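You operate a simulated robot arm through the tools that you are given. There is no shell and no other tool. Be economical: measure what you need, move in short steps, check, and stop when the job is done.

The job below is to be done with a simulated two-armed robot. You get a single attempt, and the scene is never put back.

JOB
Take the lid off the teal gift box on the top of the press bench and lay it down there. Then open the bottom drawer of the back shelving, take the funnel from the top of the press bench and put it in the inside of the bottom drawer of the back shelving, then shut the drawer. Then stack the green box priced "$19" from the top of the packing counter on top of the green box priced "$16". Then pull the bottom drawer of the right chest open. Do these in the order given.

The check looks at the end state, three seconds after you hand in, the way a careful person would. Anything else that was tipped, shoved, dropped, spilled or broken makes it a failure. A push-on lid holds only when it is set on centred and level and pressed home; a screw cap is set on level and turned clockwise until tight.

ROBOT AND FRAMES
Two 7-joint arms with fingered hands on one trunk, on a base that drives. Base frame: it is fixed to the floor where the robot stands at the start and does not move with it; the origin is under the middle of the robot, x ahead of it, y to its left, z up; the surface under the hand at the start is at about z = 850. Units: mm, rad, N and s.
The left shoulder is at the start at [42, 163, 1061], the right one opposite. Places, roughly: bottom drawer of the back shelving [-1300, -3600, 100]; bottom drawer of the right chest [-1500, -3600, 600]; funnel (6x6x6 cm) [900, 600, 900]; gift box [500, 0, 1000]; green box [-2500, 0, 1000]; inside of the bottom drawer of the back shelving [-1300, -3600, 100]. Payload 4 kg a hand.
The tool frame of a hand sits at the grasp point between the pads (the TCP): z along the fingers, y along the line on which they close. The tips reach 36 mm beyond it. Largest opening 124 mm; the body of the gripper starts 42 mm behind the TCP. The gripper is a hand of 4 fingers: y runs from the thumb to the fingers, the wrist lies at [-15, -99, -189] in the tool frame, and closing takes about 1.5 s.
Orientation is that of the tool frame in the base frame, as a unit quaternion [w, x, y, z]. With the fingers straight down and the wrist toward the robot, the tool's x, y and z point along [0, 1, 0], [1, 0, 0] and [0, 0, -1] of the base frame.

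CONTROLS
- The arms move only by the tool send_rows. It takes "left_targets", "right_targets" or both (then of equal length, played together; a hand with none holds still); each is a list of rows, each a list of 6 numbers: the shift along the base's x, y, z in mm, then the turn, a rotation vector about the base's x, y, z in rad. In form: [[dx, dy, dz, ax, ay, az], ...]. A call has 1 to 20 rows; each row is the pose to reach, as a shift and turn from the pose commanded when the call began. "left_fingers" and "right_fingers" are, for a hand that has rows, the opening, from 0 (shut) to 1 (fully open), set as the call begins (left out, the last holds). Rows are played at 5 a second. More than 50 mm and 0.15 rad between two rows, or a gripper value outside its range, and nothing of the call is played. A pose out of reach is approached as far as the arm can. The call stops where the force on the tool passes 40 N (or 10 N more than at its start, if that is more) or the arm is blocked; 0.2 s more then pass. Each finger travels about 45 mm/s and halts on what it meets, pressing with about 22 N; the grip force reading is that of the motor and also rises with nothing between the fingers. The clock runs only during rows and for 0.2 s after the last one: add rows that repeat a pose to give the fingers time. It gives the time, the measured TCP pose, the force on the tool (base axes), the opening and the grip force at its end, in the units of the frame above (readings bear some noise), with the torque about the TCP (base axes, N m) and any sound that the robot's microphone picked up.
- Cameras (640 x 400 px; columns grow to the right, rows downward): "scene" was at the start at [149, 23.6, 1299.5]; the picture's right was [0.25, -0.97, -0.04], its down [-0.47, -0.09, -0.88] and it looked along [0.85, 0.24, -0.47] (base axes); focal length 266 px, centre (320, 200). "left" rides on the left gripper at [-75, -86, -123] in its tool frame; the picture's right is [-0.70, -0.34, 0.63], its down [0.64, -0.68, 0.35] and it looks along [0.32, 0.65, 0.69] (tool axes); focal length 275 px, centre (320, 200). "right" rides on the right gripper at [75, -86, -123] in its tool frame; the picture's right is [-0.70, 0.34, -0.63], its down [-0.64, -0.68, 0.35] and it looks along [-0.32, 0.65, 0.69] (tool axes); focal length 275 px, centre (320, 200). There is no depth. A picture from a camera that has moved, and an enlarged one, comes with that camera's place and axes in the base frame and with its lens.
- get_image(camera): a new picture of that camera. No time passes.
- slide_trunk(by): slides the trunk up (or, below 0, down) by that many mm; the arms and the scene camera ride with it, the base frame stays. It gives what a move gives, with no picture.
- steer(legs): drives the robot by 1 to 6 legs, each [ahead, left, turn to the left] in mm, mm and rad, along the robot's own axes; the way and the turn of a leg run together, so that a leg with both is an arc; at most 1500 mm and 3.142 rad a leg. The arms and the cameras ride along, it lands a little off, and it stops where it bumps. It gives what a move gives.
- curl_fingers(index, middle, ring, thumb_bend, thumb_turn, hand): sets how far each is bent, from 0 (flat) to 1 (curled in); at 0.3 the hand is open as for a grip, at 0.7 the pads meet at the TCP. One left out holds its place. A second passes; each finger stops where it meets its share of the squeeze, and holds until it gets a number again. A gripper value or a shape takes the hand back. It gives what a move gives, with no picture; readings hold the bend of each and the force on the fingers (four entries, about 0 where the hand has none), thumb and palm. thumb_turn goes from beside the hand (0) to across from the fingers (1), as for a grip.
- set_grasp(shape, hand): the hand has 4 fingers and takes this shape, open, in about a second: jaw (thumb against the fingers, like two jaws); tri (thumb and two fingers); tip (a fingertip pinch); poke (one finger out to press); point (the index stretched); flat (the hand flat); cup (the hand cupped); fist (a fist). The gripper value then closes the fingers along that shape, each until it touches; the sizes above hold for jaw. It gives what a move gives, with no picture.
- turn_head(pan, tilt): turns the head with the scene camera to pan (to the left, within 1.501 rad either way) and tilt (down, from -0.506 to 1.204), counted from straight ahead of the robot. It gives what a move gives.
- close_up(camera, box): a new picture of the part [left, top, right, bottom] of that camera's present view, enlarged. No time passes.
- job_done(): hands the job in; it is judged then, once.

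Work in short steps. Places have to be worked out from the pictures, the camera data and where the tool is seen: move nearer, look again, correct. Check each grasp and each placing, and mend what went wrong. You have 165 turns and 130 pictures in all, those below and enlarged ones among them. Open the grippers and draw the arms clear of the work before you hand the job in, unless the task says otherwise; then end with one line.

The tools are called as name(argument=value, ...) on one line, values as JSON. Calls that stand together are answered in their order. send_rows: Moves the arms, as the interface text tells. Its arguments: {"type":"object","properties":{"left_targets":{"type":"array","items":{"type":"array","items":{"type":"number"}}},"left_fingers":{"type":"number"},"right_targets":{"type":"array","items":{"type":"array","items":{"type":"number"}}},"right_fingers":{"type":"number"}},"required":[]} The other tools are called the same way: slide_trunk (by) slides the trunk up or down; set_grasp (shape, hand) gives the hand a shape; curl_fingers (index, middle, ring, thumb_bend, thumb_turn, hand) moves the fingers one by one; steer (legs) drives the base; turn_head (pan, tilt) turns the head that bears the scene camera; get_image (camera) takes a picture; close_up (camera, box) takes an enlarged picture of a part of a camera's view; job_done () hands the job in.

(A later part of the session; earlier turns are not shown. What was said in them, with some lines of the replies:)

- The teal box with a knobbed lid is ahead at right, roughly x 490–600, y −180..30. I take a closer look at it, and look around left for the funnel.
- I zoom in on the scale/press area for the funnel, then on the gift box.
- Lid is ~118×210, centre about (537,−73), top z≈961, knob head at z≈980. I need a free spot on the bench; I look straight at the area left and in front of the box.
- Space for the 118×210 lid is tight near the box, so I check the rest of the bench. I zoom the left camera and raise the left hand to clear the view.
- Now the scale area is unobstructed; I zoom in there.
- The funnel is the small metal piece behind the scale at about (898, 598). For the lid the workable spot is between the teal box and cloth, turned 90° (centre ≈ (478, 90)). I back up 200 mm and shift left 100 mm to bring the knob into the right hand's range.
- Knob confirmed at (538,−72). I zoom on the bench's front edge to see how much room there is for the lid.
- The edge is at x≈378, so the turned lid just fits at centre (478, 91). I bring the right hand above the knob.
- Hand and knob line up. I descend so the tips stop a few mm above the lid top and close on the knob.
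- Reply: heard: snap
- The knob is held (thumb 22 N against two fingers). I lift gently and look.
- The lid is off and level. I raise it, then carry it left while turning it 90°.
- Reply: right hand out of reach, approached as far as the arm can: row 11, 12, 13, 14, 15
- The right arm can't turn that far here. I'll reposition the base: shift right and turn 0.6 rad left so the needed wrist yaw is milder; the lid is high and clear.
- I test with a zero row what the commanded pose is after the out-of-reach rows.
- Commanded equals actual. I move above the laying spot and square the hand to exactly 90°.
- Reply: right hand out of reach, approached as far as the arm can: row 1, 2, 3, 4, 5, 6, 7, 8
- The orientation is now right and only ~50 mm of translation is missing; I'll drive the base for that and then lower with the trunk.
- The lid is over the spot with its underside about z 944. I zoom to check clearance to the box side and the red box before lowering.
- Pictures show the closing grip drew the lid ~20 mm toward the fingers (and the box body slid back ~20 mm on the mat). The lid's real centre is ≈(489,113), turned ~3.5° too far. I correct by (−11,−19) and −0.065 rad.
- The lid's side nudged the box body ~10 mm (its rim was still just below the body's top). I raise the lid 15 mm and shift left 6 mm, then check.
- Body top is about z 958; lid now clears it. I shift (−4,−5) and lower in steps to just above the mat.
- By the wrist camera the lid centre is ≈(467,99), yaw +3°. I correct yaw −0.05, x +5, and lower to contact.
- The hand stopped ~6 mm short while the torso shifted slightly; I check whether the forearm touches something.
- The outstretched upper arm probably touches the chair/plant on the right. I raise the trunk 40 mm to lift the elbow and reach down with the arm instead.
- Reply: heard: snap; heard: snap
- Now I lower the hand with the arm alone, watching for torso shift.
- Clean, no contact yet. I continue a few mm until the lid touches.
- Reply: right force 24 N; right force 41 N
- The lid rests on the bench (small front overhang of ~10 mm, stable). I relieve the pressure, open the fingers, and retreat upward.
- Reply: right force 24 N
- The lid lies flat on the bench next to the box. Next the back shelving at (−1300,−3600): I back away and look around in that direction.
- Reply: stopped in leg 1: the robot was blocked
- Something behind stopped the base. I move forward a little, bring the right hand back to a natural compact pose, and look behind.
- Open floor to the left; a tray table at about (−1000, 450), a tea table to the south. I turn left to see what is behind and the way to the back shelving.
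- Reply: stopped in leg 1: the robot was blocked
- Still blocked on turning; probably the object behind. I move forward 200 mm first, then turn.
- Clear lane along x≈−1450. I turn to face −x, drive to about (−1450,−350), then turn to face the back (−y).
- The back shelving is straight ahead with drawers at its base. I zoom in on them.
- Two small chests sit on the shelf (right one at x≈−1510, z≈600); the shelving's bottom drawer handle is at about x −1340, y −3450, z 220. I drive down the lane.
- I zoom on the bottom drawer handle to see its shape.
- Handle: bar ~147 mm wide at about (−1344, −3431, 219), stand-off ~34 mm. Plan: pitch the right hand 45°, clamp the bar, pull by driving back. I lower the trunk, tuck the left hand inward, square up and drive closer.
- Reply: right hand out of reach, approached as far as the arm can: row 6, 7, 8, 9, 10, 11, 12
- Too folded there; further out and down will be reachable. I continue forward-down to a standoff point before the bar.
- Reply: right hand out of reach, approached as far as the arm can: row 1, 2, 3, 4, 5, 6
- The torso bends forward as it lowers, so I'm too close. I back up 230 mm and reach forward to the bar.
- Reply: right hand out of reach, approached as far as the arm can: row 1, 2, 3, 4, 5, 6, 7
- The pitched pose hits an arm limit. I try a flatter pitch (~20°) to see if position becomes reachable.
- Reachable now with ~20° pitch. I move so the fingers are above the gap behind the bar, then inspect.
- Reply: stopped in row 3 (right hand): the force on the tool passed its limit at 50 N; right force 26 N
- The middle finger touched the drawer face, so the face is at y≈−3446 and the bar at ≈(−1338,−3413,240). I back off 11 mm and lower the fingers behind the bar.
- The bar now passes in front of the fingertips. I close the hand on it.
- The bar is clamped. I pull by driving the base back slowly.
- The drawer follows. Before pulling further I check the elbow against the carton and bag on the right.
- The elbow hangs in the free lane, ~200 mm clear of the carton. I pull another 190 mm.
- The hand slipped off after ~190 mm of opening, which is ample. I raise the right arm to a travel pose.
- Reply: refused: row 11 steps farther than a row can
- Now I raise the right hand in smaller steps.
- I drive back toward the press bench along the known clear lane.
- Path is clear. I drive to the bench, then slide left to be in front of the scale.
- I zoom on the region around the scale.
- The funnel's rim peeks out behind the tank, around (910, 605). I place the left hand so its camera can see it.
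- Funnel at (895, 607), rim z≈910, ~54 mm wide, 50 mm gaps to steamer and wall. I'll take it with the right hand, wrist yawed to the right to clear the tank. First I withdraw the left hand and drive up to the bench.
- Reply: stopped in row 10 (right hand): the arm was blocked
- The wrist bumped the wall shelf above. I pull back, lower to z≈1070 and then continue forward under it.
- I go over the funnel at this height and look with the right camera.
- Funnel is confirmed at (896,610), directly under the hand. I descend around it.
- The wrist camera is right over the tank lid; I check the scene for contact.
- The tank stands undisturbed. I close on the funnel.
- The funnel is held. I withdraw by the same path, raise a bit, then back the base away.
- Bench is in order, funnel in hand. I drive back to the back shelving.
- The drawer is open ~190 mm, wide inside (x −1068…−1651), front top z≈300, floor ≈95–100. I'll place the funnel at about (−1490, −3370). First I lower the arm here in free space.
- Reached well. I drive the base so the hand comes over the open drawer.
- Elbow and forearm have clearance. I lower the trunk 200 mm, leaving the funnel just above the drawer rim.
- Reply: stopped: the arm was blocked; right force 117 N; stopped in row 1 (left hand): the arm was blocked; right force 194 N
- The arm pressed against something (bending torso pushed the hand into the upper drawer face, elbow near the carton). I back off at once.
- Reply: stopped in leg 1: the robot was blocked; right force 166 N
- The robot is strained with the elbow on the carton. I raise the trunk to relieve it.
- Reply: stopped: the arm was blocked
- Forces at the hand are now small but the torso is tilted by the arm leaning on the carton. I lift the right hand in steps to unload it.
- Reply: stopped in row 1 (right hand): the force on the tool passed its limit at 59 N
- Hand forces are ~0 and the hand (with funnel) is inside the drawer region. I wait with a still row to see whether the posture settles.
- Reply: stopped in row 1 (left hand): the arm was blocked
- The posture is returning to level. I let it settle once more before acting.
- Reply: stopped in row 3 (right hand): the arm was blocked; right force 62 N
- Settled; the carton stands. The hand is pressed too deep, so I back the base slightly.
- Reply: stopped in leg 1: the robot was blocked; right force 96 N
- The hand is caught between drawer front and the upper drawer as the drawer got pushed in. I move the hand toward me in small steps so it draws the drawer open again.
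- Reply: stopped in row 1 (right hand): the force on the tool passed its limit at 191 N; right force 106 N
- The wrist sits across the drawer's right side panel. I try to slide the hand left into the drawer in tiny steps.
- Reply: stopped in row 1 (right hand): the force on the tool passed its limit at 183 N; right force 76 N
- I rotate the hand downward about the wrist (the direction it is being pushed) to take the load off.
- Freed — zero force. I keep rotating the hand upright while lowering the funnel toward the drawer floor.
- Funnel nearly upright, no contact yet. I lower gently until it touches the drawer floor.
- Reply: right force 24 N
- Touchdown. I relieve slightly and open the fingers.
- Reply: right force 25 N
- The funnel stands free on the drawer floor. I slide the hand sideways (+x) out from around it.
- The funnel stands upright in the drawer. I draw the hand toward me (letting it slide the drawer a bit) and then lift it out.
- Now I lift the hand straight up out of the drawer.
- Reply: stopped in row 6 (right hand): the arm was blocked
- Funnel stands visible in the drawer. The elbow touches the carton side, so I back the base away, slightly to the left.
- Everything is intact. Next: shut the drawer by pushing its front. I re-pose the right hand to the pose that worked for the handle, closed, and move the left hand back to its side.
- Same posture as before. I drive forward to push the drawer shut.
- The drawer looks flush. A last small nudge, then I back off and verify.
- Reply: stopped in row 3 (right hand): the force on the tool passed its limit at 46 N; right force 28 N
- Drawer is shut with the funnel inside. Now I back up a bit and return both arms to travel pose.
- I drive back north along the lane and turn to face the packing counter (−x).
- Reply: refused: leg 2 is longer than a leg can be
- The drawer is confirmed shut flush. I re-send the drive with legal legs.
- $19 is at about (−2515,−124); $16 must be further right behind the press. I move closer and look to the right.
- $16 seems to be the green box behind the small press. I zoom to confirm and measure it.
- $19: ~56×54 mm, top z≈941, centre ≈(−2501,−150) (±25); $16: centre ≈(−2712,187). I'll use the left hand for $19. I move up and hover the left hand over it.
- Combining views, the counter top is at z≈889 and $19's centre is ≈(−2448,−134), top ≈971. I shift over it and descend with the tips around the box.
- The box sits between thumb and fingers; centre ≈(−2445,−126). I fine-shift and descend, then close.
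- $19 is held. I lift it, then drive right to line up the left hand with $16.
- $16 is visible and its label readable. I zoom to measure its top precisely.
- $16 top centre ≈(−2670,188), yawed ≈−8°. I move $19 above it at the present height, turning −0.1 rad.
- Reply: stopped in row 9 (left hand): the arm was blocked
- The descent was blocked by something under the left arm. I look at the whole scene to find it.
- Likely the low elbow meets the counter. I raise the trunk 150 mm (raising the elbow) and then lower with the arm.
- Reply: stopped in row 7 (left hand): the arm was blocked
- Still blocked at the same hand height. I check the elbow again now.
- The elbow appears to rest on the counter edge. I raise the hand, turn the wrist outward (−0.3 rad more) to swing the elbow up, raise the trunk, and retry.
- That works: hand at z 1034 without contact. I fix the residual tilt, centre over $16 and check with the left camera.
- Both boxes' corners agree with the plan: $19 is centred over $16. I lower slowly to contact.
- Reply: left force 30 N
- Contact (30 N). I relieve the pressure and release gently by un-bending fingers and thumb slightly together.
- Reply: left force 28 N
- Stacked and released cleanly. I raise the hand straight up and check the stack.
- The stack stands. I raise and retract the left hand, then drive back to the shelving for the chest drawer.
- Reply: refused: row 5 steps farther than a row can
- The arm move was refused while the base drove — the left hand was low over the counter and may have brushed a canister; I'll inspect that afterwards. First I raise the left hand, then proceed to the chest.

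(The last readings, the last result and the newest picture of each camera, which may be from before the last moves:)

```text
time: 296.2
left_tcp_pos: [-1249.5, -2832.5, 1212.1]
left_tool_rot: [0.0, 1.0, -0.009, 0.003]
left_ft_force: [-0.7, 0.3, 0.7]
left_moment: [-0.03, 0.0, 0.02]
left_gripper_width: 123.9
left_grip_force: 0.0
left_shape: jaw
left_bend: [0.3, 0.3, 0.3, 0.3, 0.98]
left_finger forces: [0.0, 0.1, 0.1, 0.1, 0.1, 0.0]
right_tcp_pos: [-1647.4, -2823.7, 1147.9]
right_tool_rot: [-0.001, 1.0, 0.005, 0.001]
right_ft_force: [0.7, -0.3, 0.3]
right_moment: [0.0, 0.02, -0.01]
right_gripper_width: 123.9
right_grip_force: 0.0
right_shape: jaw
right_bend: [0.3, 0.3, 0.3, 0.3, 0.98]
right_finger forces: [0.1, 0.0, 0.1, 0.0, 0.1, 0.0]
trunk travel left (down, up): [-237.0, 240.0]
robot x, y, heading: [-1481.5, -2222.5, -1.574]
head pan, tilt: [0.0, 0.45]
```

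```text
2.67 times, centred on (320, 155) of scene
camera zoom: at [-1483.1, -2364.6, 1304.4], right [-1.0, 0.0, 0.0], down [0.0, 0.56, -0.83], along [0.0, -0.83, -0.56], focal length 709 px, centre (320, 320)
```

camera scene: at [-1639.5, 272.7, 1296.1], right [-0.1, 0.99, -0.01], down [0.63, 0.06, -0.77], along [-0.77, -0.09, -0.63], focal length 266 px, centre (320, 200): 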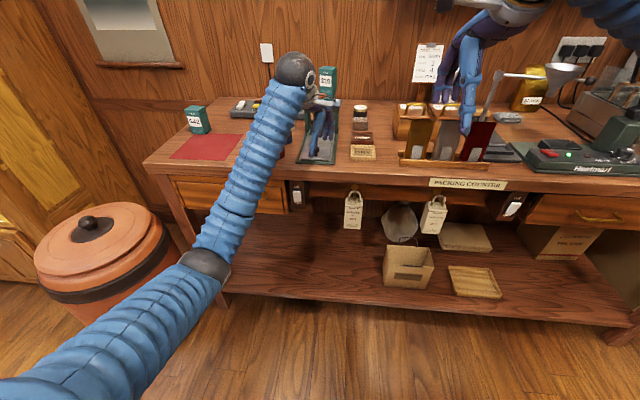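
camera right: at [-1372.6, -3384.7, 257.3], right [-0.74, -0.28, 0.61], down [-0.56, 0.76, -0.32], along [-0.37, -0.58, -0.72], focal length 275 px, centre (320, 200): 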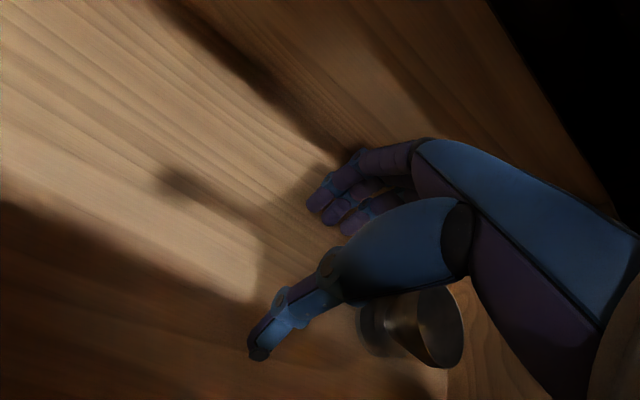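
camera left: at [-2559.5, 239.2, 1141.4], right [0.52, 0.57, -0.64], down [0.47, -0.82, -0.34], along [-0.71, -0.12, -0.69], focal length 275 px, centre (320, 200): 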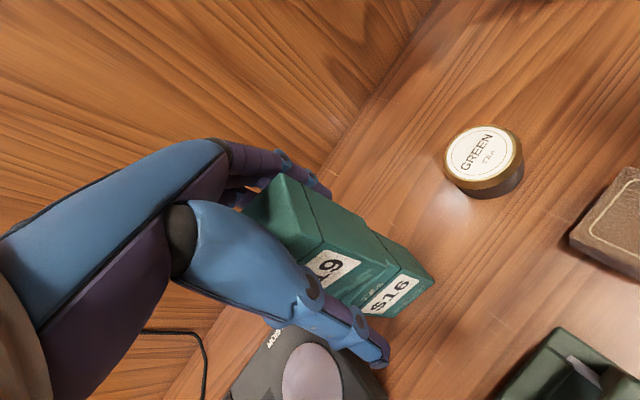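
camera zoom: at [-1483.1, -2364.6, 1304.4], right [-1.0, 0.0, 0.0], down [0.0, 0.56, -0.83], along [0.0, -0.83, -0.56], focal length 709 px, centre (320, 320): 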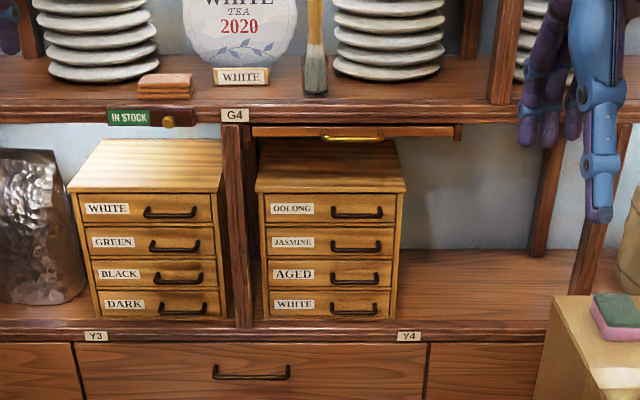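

The right chest's bottom ("WHITE") handle bar is at about (−1545, −3447, 588). I pose the right hand at 45° pitch in free space first.

send_rows(right_targets=[[5, -12, -39, -0.06, 0, 0], [9, -24, -78, -0.12, 0, 0], [14, -36, -117, -0.18, 0, 0], [19, -48, -156, -0.24, 0, 0], [23, -60, -195, -0.3, 0, 0], [28, -72, -234, -0.36, 0, 0], [33, -84, -273, -0.42, 0, 0], [38, -96, -312, -0.48, 0, 0], [42, -108, -351, -0.54, 0, 0], [47, -120, -390, -0.6, 0, 0], [52, -132, -429, -0.66, 0, 0], [56, -145, -468, -0.72, 0, 0], [61, -158, -507, -0.8, 0, 0], [61, -158, -507, -0.8, 0, 0]], right_fingers=0.35)

```text
time: 299.2
left_tcp_pos: [-1248.5, -2832.8, 1214.0]
left_tool_rot: [0.001, 1.0, -0.009, 0.003]
left_ft_force: [0.2, 0.9, 0.7]
left_moment: [0.0, 0.01, 0.0]
left_gripper_width: 123.6
left_grip_force: 0.0
left_shape: jaw
left_bend: [0.3, 0.3, 0.3, 0.3, 0.98]
left_finger forces: [0.0, 0.1, 0.1, 0.0, 0.1, 0.1]
right_tcp_pos: [-1482.9, -2981.9, 704.5]
right_tool_rot: [0.358, 0.932, -0.039, -0.029]
right_ft_force: [-0.2, -0.4, -0.3]
right_moment: [-0.01, 0.01, -0.01]
right_gripper_width: 43.5
right_grip_force: 0.1
right_shape: jaw
right_bend: [0.49, 0.52, 0.51, 0.6, 1.0]
right_finger forces: [0.0, 0.0, 0.0, 0.1, 0.1, 0.0]
right hand out of reach, approached as far as the arm can: row 9, 10, 11, 12, 13, 14
trunk travel left (down, up): [-237.0, 240.0]
robot x, y, heading: [-1483.6, -2220.1, -1.571]
head pan, tilt: [0.0, 0.45]
```

At this trunk height 45° isn't reachable so low. I lower the trunk 150 mm and then set lateral position and ~50° pitch.

slide_trunk(by=-150)

send_rows(right_targets=[[-20, 0, 20, -0.05, 0.02, 0.02], [-40, 0, 40, -0.1, 0.04, 0.04], [-60, 0, 45, -0.12, 0.05, 0.05], [-80, 0, 45, -0.14, 0.06, 0.06], [-100, 0, 45, -0.16, 0.08, 0.06], [-100, 0, 45, -0.16, 0.08, 0.06]])

```text
time: 301.0
left_tcp_pos: [-1247.6, -2832.5, 1064.9]
left_tool_rot: [0.002, 1.0, -0.009, 0.003]
left_ft_force: [-0.6, 0.2, 0.4]
left_moment: [-0.03, -0.04, -0.04]
left_gripper_width: 123.6
left_grip_force: 0.0
left_shape: jaw
left_bend: [0.3, 0.3, 0.3, 0.3, 0.98]
left_finger forces: [0.1, 0.0, 0.0, 0.0, 0.0, 0.1]
right_tcp_pos: [-1482.6, -2979.7, 554.1]
right_tool_rot: [0.359, 0.932, -0.038, -0.03]
right_ft_force: [0.6, 0.2, -0.3]
right_moment: [0.01, 0.03, -0.02]
right_gripper_width: 43.8
right_grip_force: 0.1
right_shape: jaw
right_bend: [0.49, 0.52, 0.51, 0.6, 1.0]
right_finger forces: [0.1, 0.0, 0.1, 0.0, 0.0, 0.0]
trunk travel left (down, up): [-87.0, 390.0]
robot x, y, heading: [-1483.8, -2222.0, -1.569]
head pan, tilt: [0.0, 0.45]
```

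```text
time: 302.4
left_tcp_pos: [-1247.6, -2833.3, 1062.0]
left_tool_rot: [0.0, 1.0, -0.008, 0.003]
left_ft_force: [-0.6, -0.3, -0.8]
left_moment: [-0.04, 0.02, 0.01]
left_gripper_width: 124.0
left_grip_force: 0.0
left_shape: jaw
left_bend: [0.3, 0.3, 0.3, 0.3, 0.98]
left_finger forces: [0.0, 0.1, 0.0, 0.0, 0.0, 0.0]
right_tcp_pos: [-1508.1, -2969.9, 637.5]
right_tool_rot: [0.419, 0.905, -0.019, -0.067]
right_ft_force: [0.2, -0.5, 0.0]
right_moment: [-0.02, 0.01, 0.0]
right_gripper_width: 43.3
right_grip_force: 0.0
right_shape: jaw
right_bend: [0.49, 0.52, 0.51, 0.6, 1.0]
right_finger forces: [0.0, 0.0, 0.0, 0.0, 0.1, 0.1]
right hand out of reach, approached as far as the arm can: row 1, 2, 3, 4, 5, 6
trunk travel left (down, up): [-87.0, 390.0]
robot x, y, heading: [-1484.9, -2221.3, -1.567]
head pan, tilt: [0.0, 0.45]
```

Pitch ~50° reached. I lower the trunk 42 mm, drive partway, and check the elbow and handle alignment.

slide_trunk(by=-42)

steer(legs=[[330, -37, 0]])

turn_head(pan=-0.5, tilt=0.15)

get_image(camera="scene")

```text
time: 303.2
left_tcp_pos: [-1247.9, -2832.0, 1023.1]
left_tool_rot: [0.001, 1.0, -0.008, 0.003]
left_ft_force: [0.5, 1.2, 1.3]
left_moment: [-0.01, 0.0, -0.04]
left_gripper_width: 123.8
left_grip_force: 0.0
left_shape: jaw
left_bend: [0.3, 0.3, 0.3, 0.3, 0.98]
left_finger forces: [0.0, 0.0, 0.0, 0.1, 0.0, 0.0]
right_tcp_pos: [-1506.1, -2967.2, 600.6]
right_tool_rot: [0.421, 0.905, -0.019, -0.066]
right_ft_force: [-0.8, -1.1, -0.5]
right_moment: [0.0, -0.01, -0.01]
right_gripper_width: 43.0
right_grip_force: 0.0
right_shape: jaw
right_bend: [0.49, 0.52, 0.51, 0.6, 1.0]
right_finger forces: [0.0, 0.0, 0.0, 0.0, 0.0, 0.0]
trunk travel left (down, up): [-45.0, 432.0]
robot x, y, heading: [-1482.1, -2220.9, -1.567]
head pan, tilt: [0.0, 0.45]
```

```text
time: 305.4
left_tcp_pos: [-1287.9, -3161.6, 1020.8]
left_tool_rot: [0.0, 1.0, -0.011, 0.003]
left_ft_force: [-0.2, -0.6, 0.6]
left_moment: [0.04, 0.0, 0.03]
left_gripper_width: 123.9
left_grip_force: 0.1
left_shape: jaw
left_bend: [0.3, 0.3, 0.3, 0.3, 0.98]
left_finger forces: [0.0, 0.0, 0.1, 0.1, 0.0, 0.1]
right_tcp_pos: [-1548.8, -3292.4, 596.1]
right_tool_rot: [0.418, 0.906, -0.022, -0.067]
right_ft_force: [0.9, 0.0, -1.1]
right_moment: [-0.01, 0.0, 0.02]
right_gripper_width: 43.5
right_grip_force: 0.1
right_shape: jaw
right_bend: [0.49, 0.52, 0.51, 0.6, 1.0]
right_finger forces: [0.0, 0.1, 0.1, 0.0, 0.0, 0.1]
trunk travel left (down, up): [-45.0, 432.0]
robot x, y, heading: [-1520.5, -2547.2, -1.572]
head pan, tilt: [0.0, 0.45]
```

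```text
time: 306.3
left_tcp_pos: [-1288.9, -3158.9, 1019.0]
left_tool_rot: [0.0, 1.0, -0.012, 0.002]
left_ft_force: [-0.1, 0.2, -1.2]
left_moment: [-0.02, 0.0, 0.01]
left_gripper_width: 123.8
left_grip_force: 0.0
left_shape: jaw
left_bend: [0.3, 0.3, 0.3, 0.3, 0.98]
left_finger forces: [0.1, 0.0, 0.0, 0.0, 0.0, 0.0]
right_tcp_pos: [-1548.7, -3292.1, 595.5]
right_tool_rot: [0.418, 0.906, -0.021, -0.067]
right_ft_force: [-0.6, -0.2, -0.5]
right_moment: [-0.03, 0.03, 0.01]
right_gripper_width: 43.3
right_grip_force: 0.0
right_shape: jaw
right_bend: [0.49, 0.52, 0.51, 0.6, 1.0]
right_finger forces: [0.1, 0.0, 0.0, 0.1, 0.0, 0.1]
trunk travel left (down, up): [-45.0, 432.0]
robot x, y, heading: [-1519.4, -2549.4, -1.573]
head pan, tilt: [-0.499, 0.15]
```

```text
7 pictures are left
camera scene: at [-1566.4, -2812.9, 1069.5], right [-0.88, 0.44, 0.2], down [0.07, 0.54, -0.84], along [-0.48, -0.72, -0.51], focal length 266 px, centre (320, 200)
```

scene: 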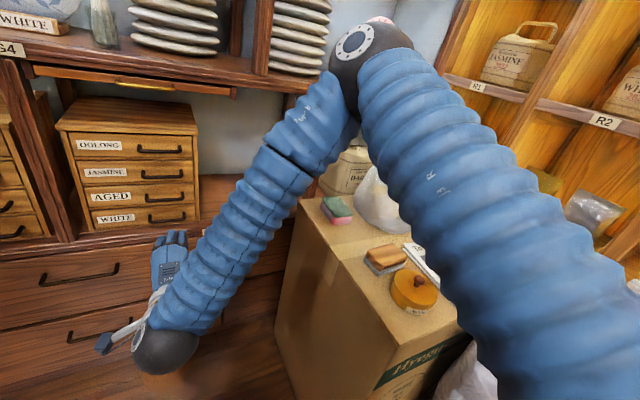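

The elbow is high and clear. I advance 100 mm and use the wrist camera to refine the handle position.

steer(legs=[[95, 0, 0]])

get_image(camera="right")

```text
time: 307.4
left_tcp_pos: [-1289.3, -3255.9, 1019.7]
left_tool_rot: [-0.001, 1.0, -0.011, 0.003]
left_ft_force: [-0.6, -1.0, 0.4]
left_moment: [0.03, 0.04, -0.02]
left_gripper_width: 123.6
left_grip_force: 0.1
left_shape: jaw
left_bend: [0.3, 0.3, 0.3, 0.3, 0.98]
left_finger forces: [0.0, 0.0, 0.0, 0.0, 0.1, 0.0]
right_tcp_pos: [-1548.9, -3389.5, 594.8]
right_tool_rot: [0.416, 0.906, -0.022, -0.068]
right_ft_force: [-0.8, 0.6, -0.2]
right_moment: [0.02, 0.05, -0.04]
right_gripper_width: 43.4
right_grip_force: 0.0
right_shape: jaw
right_bend: [0.49, 0.52, 0.51, 0.6, 1.0]
right_finger forces: [0.0, 0.0, 0.0, 0.0, 0.0, 0.0]
trunk travel left (down, up): [-45.0, 432.0]
robot x, y, heading: [-1521.1, -2642.2, -1.575]
head pan, tilt: [-0.499, 0.15]
```

```text
6 pictures are left
camera right: at [-1458.1, -3247.0, 601.0], right [-0.59, 0.33, 0.74], down [-0.7, 0.24, -0.67], along [-0.4, -0.91, 0.08], focal length 275 px, centre (320, 200)
```

right: 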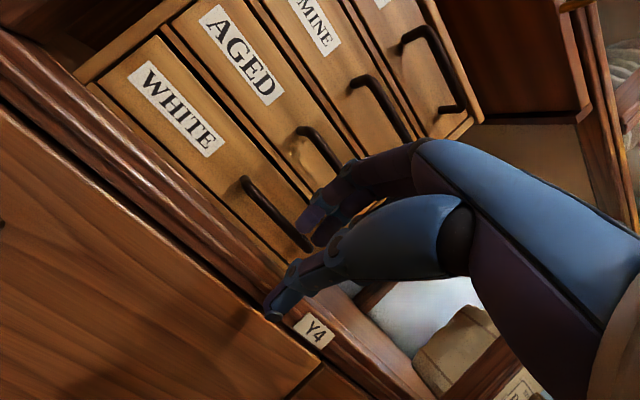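

The bar spans x −1495…−1573 at z≈586, y≈−3447; fingers pass above it. I advance 33 mm and close.

steer(legs=[[33, 0, 0]])

curl_fingers(hand="right", index=0.75, middle=0.75, ring=0.75, thumb_bend=0.75)

```text
time: 308.4
left_tcp_pos: [-1287.3, -3289.1, 1019.1]
left_tool_rot: [-0.001, 1.0, -0.01, 0.003]
left_ft_force: [0.5, 0.6, -0.4]
left_moment: [0.01, 0.01, 0.03]
left_gripper_width: 124.0
left_grip_force: 0.0
left_shape: jaw
left_bend: [0.3, 0.3, 0.3, 0.3, 0.98]
left_finger forces: [0.1, 0.0, 0.1, 0.0, 0.0, 0.0]
right_tcp_pos: [-1548.1, -3418.3, 596.8]
right_tool_rot: [0.419, 0.906, -0.019, -0.066]
right_ft_force: [-0.5, 1.5, -1.3]
right_moment: [0.0, -0.03, -0.02]
right_gripper_width: 43.2
right_grip_force: 0.0
right_shape: jaw
right_bend: [0.49, 0.53, 0.51, 0.6, 1.0]
right_finger forces: [0.0, 1.3, 0.0, 0.0, 0.0, 0.1]
trunk travel left (down, up): [-45.0, 432.0]
robot x, y, heading: [-1519.1, -2676.2, -1.576]
head pan, tilt: [-0.499, 0.15]
stopped in leg 1: the force on the tool passed its limit at 55 N (the readings are from after the stop); the commanded pose is now the measured one
```

```text
time: 309.4
left_tcp_pos: [-1288.6, -3285.7, 1020.9]
left_tool_rot: [0.001, 1.0, -0.01, 0.003]
left_ft_force: [0.4, 0.3, -0.1]
left_moment: [0.01, 0.01, 0.02]
left_gripper_width: 124.1
left_grip_force: 0.1
left_shape: jaw
left_bend: [0.3, 0.3, 0.3, 0.3, 0.98]
left_finger forces: [0.0, 0.0, 0.0, 0.0, 0.0, 0.0]
right_tcp_pos: [-1546.9, -3419.1, 599.5]
right_tool_rot: [0.419, 0.905, -0.02, -0.066]
right_ft_force: [1.4, -0.3, 30.1]
right_moment: [-1.04, 0.07, 0.04]
right_gripper_width: 1.6
right_grip_force: 16.5
right_shape: fingers
right_bend: [0.58, 0.6, 0.75, 0.74, 1.0]
right_finger forces: [12.5, 15.9, 0.1, 0.0, 3.9, 0.1]
trunk travel left (down, up): [-45.0, 432.0]
robot x, y, heading: [-1519.0, -2673.0, -1.571]
head pan, tilt: [-0.499, 0.15]
```

Index and middle press onto the bar. I pull back by driving 60 mm.

steer(legs=[[-60, 0, 0]])

get_image(camera="right")

```text
time: 310.1
left_tcp_pos: [-1289.2, -3281.8, 1018.9]
left_tool_rot: [0.0, 1.0, -0.011, 0.002]
left_ft_force: [0.4, 0.5, 0.4]
left_moment: [-0.02, 0.02, -0.01]
left_gripper_width: 123.7
left_grip_force: 0.1
left_shape: jaw
left_bend: [0.3, 0.3, 0.3, 0.3, 0.98]
left_finger forces: [0.0, 0.0, 0.0, 0.0, 0.1, 0.0]
right_tcp_pos: [-1546.4, -3413.2, 600.7]
right_tool_rot: [0.422, 0.904, -0.021, -0.066]
right_ft_force: [1.2, 0.4, 11.3]
right_moment: [-0.38, -0.07, -0.01]
right_gripper_width: 2.2
right_grip_force: 8.4
right_shape: fingers
right_bend: [0.73, 0.74, 0.75, 0.73, 1.0]
right_finger forces: [13.3, 0.0, 0.0, 0.0, 3.6, 0.0]
trunk travel left (down, up): [-45.0, 432.0]
robot x, y, heading: [-1517.8, -2669.6, -1.573]
head pan, tilt: [-0.499, 0.15]
stopped in leg 1: the force on the tool passed its limit at 42 N (the readings are from after the stop); the commanded pose is now the measured one
```

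```text
5 pictures are left
camera right: at [-1456.6, -3271.0, 604.5], right [-0.6, 0.33, 0.73], down [-0.7, 0.23, -0.68], along [-0.4, -0.91, 0.09], focal length 275 px, centre (320, 200)
```

right: 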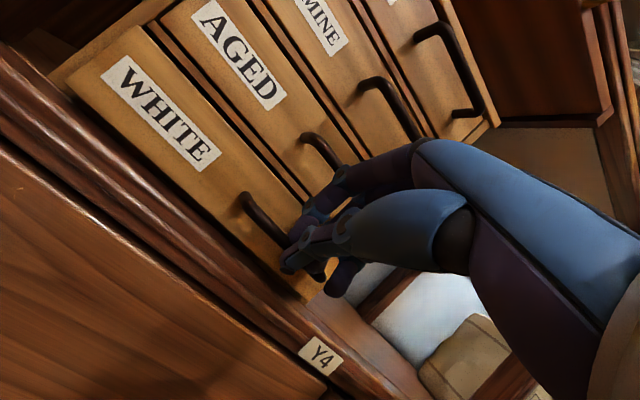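

The WHITE drawer has started to come out. I continue pulling.

steer(legs=[[-60, 0, 0]])

steer(legs=[[-60, 0, 0]])

```text
time: 311.1
left_tcp_pos: [-1288.8, -3219.9, 1019.9]
left_tool_rot: [0.0, 1.0, -0.01, 0.003]
left_ft_force: [-0.1, 1.2, 0.5]
left_moment: [0.01, -0.02, -0.02]
left_gripper_width: 124.0
left_grip_force: 0.1
left_shape: jaw
left_bend: [0.3, 0.3, 0.3, 0.3, 0.98]
left_finger forces: [0.1, 0.0, 0.0, 0.0, 0.0, 0.1]
right_tcp_pos: [-1547.0, -3352.9, 600.7]
right_tool_rot: [0.421, 0.904, -0.021, -0.066]
right_ft_force: [0.4, 0.7, 9.5]
right_moment: [-0.33, -0.09, -0.07]
right_gripper_width: 1.8
right_grip_force: 8.4
right_shape: fingers
right_bend: [0.73, 0.74, 0.75, 0.74, 1.0]
right_finger forces: [12.4, 0.0, 0.0, 0.0, 3.7, 0.1]
trunk travel left (down, up): [-45.0, 432.0]
robot x, y, heading: [-1523.3, -2605.3, -1.57]
head pan, tilt: [-0.499, 0.15]
```

```text
time: 312.1
left_tcp_pos: [-1287.2, -3160.5, 1020.5]
left_tool_rot: [0.0, 1.0, -0.011, 0.003]
left_ft_force: [0.4, -0.6, 0.4]
left_moment: [-0.02, 0.01, 0.01]
left_gripper_width: 123.8
left_grip_force: 0.1
left_shape: jaw
left_bend: [0.3, 0.3, 0.3, 0.3, 0.98]
left_finger forces: [0.0, 0.0, 0.1, 0.1, 0.0, 0.1]
right_tcp_pos: [-1545.1, -3293.5, 600.1]
right_tool_rot: [0.421, 0.904, -0.02, -0.065]
right_ft_force: [-2.5, 0.8, 9.4]
right_moment: [-0.29, -0.03, -0.09]
right_gripper_width: 1.7
right_grip_force: 8.4
right_shape: fingers
right_bend: [0.73, 0.74, 0.75, 0.74, 1.0]
right_finger forces: [12.7, 0.1, 0.0, 0.0, 3.9, 0.0]
trunk travel left (down, up): [-45.0, 432.0]
robot x, y, heading: [-1521.2, -2548.6, -1.567]
head pan, tilt: [-0.499, 0.15]
```

The hand still feels the bar. I check the drawer with the scene camera.

get_image(camera="scene")

```text
4 pictures are left
camera scene: at [-1566.0, -2814.4, 1070.0], right [-0.88, 0.43, 0.2], down [0.07, 0.54, -0.84], along [-0.47, -0.72, -0.51], focal length 266 px, centre (320, 200)
```

scene: 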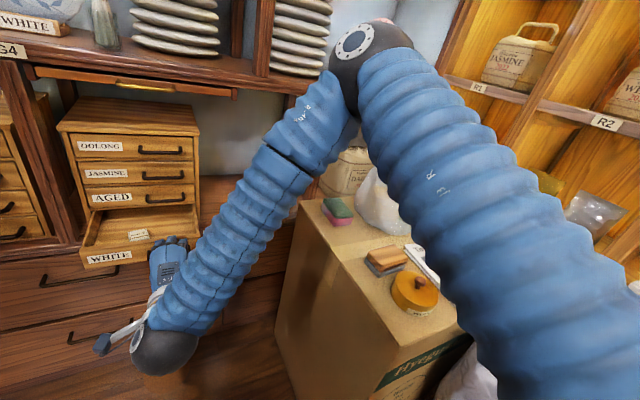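

The chest's bottom drawer is well open. I open the hand wide and back away from the handle.

send_rows(right_targets=[[0, 0, 0, 0, 0, 0], [0, 0, 0, 0, 0, 0], [0, 0, 0, 0, 0, 0], [0, 0, 0, 0, 0, 0], [0, 0, 0, 0, 0, 0], [0, 0, 0, 0, 0, 0]], right_fingers=0.7)

steer(legs=[[-150, 0, 0]])

slide_trunk(by=190)

```text
time: 313.5
left_tcp_pos: [-1287.9, -3161.8, 1019.9]
left_tool_rot: [-0.001, 1.0, -0.011, 0.003]
left_ft_force: [0.4, 0.0, 0.8]
left_moment: [-0.05, 0.01, 0.04]
left_gripper_width: 123.8
left_grip_force: 0.0
left_shape: jaw
left_bend: [0.3, 0.3, 0.3, 0.3, 0.98]
left_finger forces: [0.0, 0.1, 0.1, 0.1, 0.0, 0.0]
right_tcp_pos: [-1546.3, -3292.8, 598.4]
right_tool_rot: [0.421, 0.904, -0.021, -0.066]
right_ft_force: [0.7, -0.1, 0.1]
right_moment: [0.0, 0.01, -0.03]
right_gripper_width: 86.5
right_grip_force: 0.0
right_shape: jaw
right_bend: [0.35, 0.38, 0.37, 0.5, 0.99]
right_finger forces: [0.0, 0.0, 0.0, 0.1, 0.0, 0.0]
trunk travel left (down, up): [-45.0, 432.0]
robot x, y, heading: [-1521.0, -2545.5, -1.573]
head pan, tilt: [-0.499, 0.15]
```

```text
time: 314.9
left_tcp_pos: [-1286.2, -3011.6, 1021.2]
left_tool_rot: [0.0, 1.0, -0.009, 0.003]
left_ft_force: [-0.1, 0.5, 0.9]
left_moment: [0.0, 0.02, 0.05]
left_gripper_width: 124.0
left_grip_force: 0.1
left_shape: jaw
left_bend: [0.3, 0.3, 0.3, 0.3, 0.98]
left_finger forces: [0.1, 0.0, 0.0, 0.0, 0.1, 0.1]
right_tcp_pos: [-1545.2, -3145.3, 599.5]
right_tool_rot: [0.422, 0.904, -0.02, -0.065]
right_ft_force: [-0.5, 0.7, -0.2]
right_moment: [0.01, 0.0, 0.01]
right_gripper_width: 87.0
right_grip_force: 0.1
right_shape: jaw
right_bend: [0.35, 0.38, 0.37, 0.5, 0.99]
right_finger forces: [0.1, 0.0, 0.1, 0.0, 0.0, 0.1]
trunk travel left (down, up): [-45.0, 432.0]
robot x, y, heading: [-1517.2, -2397.3, -1.575]
head pan, tilt: [-0.499, 0.15]
```

```text
time: 316.9
left_tcp_pos: [-1286.6, -3012.9, 1209.2]
left_tool_rot: [-0.001, 1.0, -0.01, 0.003]
left_ft_force: [-0.2, -0.7, -0.8]
left_moment: [0.01, 0.0, 0.01]
left_gripper_width: 124.0
left_grip_force: 0.0
left_shape: jaw
left_bend: [0.3, 0.3, 0.3, 0.3, 0.98]
left_finger forces: [0.0, 0.1, 0.1, 0.0, 0.0, 0.1]
right_tcp_pos: [-1544.6, -3149.5, 889.3]
right_tool_rot: [0.477, 0.876, -0.026, -0.065]
right_ft_force: [0.1, 0.5, 0.3]
right_moment: [-0.01, 0.0, 0.0]
right_gripper_width: 86.5
right_grip_force: 0.2
right_shape: jaw
right_bend: [0.35, 0.38, 0.37, 0.5, 0.99]
right_finger forces: [0.0, 0.1, 0.1, 0.1, 0.0, 0.1]
trunk travel left (down, up): [-235.0, 242.0]
robot x, y, heading: [-1520.3, -2399.3, -1.57]
head pan, tilt: [-0.499, 0.15]
```

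Now I return the right arm to travel pose and go inspect the packing counter for anything brushed earlier.

send_rows(right_targets=[[0, 20, 30, 0.12, 0, 0], [0, 40, 60, 0.24, 0, 0], [-10, 60, 90, 0.36, 0, 0], [-20, 80, 120, 0.48, 0, 0], [-30, 100, 150, 0.6, 0, 0], [-40, 120, 180, 0.72, 0, 0], [-50, 140, 210, 0.84, 0, 0], [-60, 160, 240, 0.96, 0, 0], [-70, 170, 255, 1.0, 0, 0]])

steer(legs=[[-500, 30, 0], [-1450, 0, 0], [0, 0, -1.56], [60, -300, 0]])

turn_head(pan=-0.02, tilt=0.4)

close_up(camera="scene", box=[200, 60, 520, 260])

```text
time: 318.9
left_tcp_pos: [-1287.8, -3012.5, 1210.3]
left_tool_rot: [0.0, 1.0, -0.01, 0.004]
left_ft_force: [-0.1, 0.2, 0.2]
left_moment: [-0.04, -0.01, -0.02]
left_gripper_width: 123.7
left_grip_force: 0.0
left_shape: jaw
left_bend: [0.3, 0.3, 0.3, 0.3, 0.98]
left_finger forces: [0.0, 0.1, 0.0, 0.0, 0.0, 0.0]
right_tcp_pos: [-1611.7, -2979.4, 1143.6]
right_tool_rot: [-0.003, 0.997, 0.008, -0.07]
right_ft_force: [-0.2, -0.1, -0.2]
right_moment: [0.0, 0.03, -0.01]
right_gripper_width: 86.7
right_grip_force: 0.0
right_shape: jaw
right_bend: [0.35, 0.38, 0.37, 0.5, 0.99]
right_finger forces: [0.0, 0.0, 0.0, 0.1, 0.0, 0.1]
trunk travel left (down, up): [-235.0, 242.0]
robot x, y, heading: [-1523.3, -2398.9, -1.574]
head pan, tilt: [-0.499, 0.15]
```

```text
time: 334.2
left_tcp_pos: [-2145.8, -360.7, 1210.7]
left_tool_rot: [-0.002, -0.698, 0.716, -0.003]
left_ft_force: [0.0, 1.0, 0.5]
left_moment: [-0.04, -0.02, 0.0]
left_gripper_width: 123.8
left_grip_force: 0.0
left_shape: jaw
left_bend: [0.3, 0.3, 0.3, 0.3, 0.98]
left_finger forces: [0.0, 0.1, 0.0, 0.1, 0.1, 0.1]
right_tcp_pos: [-2112.2, -36.8, 1143.6]
right_tool_rot: [-0.053, 0.709, -0.701, -0.049]
right_ft_force: [-0.1, -0.4, -0.5]
right_moment: [-0.01, 0.02, 0.04]
right_gripper_width: 86.6
right_grip_force: 0.0
right_shape: jaw
right_bend: [0.35, 0.38, 0.37, 0.5, 0.99]
right_finger forces: [0.1, 0.0, 0.1, 0.1, 0.0, 0.1]
trunk travel left (down, up): [-235.0, 242.0]
robot x, y, heading: [-1532.4, -132.6, 3.131]
head pan, tilt: [-0.499, 0.15]
```

```text
time: 335.1
left_tcp_pos: [-2146.1, -362.6, 1210.6]
left_tool_rot: [-0.003, -0.699, 0.715, -0.002]
left_ft_force: [0.5, -0.3, 0.2]
left_moment: [0.01, -0.04, -0.02]
left_gripper_width: 123.6
left_grip_force: 0.0
left_shape: jaw
left_bend: [0.3, 0.3, 0.3, 0.3, 0.98]
left_finger forces: [0.0, 0.0, 0.0, 0.0, 0.1, 0.0]
right_tcp_pos: [-2112.7, -37.4, 1145.1]
right_tool_rot: [-0.052, 0.71, -0.701, -0.048]
right_ft_force: [0.4, -1.1, 0.6]
right_moment: [-0.03, 0.0, 0.0]
right_gripper_width: 86.8
right_grip_force: 0.1
right_shape: jaw
right_bend: [0.35, 0.38, 0.37, 0.5, 0.99]
right_finger forces: [0.1, 0.1, 0.0, 0.0, 0.0, 0.1]
trunk travel left (down, up): [-235.0, 242.0]
robot x, y, heading: [-1532.1, -131.0, 3.132]
head pan, tilt: [-0.019, 0.4]
```

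```text
2.00 times, centred on (360, 160) of scene
camera zoom: at [-1679.7, -129.0, 1306.6], right [0.02, 1.0, 0.0], down [0.51, -0.01, -0.86], along [-0.86, 0.02, -0.51], focal length 532 px, centre (240, 280)
```

zoom: 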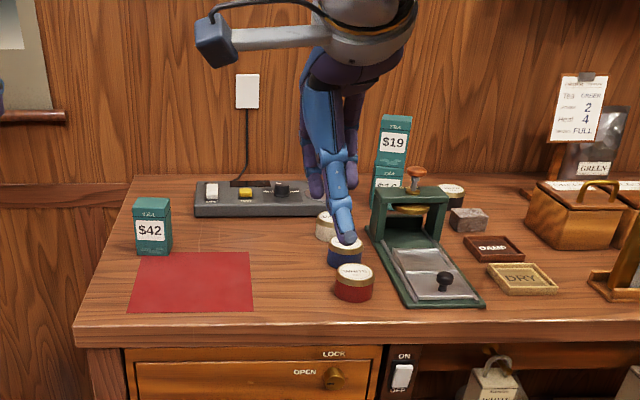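

The counter is undisturbed: the canisters, $42 and the press are where they were, and $19 sits squarely on $16. I open the right hand fully, move clear of the counter, and hand in.

send_rows(right_targets=[[0, 0, 0, 0, 0, 0], [0, 0, 0, 0, 0, 0], [0, 0, 0, 0, 0, 0]], right_fingers=1.0)

steer(legs=[[-120, 100, 0]])

job_done()

```text
time: 335.9
left_tcp_pos: [-2147.1, -362.7, 1209.9]
left_tool_rot: [-0.002, -0.699, 0.716, -0.002]
left_ft_force: [-0.8, -0.4, 1.0]
left_moment: [0.0, -0.02, 0.01]
left_gripper_width: 123.6
left_grip_force: 0.1
left_shape: jaw
left_bend: [0.3, 0.3, 0.3, 0.3, 0.98]
left_finger forces: [0.0, 0.1, 0.0, 0.0, 0.0, 0.1]
right_tcp_pos: [-2111.8, -38.3, 1144.2]
right_tool_rot: [-0.051, 0.709, -0.702, -0.049]
right_ft_force: [0.3, 0.6, -0.1]
right_moment: [-0.03, 0.0, 0.02]
right_gripper_width: 123.6
right_grip_force: 0.0
right_shape: jaw
right_bend: [0.3, 0.3, 0.3, 0.3, 0.98]
right_finger forces: [0.1, 0.0, 0.0, 0.0, 0.1, 0.0]
trunk travel left (down, up): [-235.0, 242.0]
robot x, y, heading: [-1531.2, -130.3, 3.133]
head pan, tilt: [-0.019, 0.4]
```

```text
time: 337.4
left_tcp_pos: [-2027.5, -465.5, 1211.5]
left_tool_rot: [-0.002, -0.7, 0.715, -0.001]
left_ft_force: [0.7, -0.5, -0.8]
left_moment: [-0.03, 0.02, -0.05]
left_gripper_width: 123.9
left_grip_force: 0.1
left_shape: jaw
left_bend: [0.3, 0.3, 0.3, 0.3, 0.98]
left_finger forces: [0.0, 0.0, 0.1, 0.0, 0.0, 0.0]
right_tcp_pos: [-1993.2, -140.1, 1145.6]
right_tool_rot: [-0.051, 0.709, -0.701, -0.05]
right_ft_force: [0.7, 0.0, 0.4]
right_moment: [0.01, 0.04, 0.0]
right_gripper_width: 123.8
right_grip_force: 0.0
right_shape: jaw
right_bend: [0.3, 0.3, 0.3, 0.3, 0.98]
right_finger forces: [0.0, 0.0, 0.0, 0.0, 0.0, 0.0]
trunk travel left (down, up): [-235.0, 242.0]
robot x, y, heading: [-1412.5, -231.3, 3.136]
head pan, tilt: [-0.019, 0.4]
```

```text
The job is handed in.
```

All four steps were done in the order given and handed in: lid laid on the bench, funnel in the shut bottom drawer, $19 stacked on $16, and the right chest's bottom drawer open. The gift box slid about 30 mm on its mat, the lid overhangs the bench front by roughly 15–20 mm, and my arm leaned on the carton by the shelving (it had moved less than about 20 mm, within measuring error, when I last measured it).
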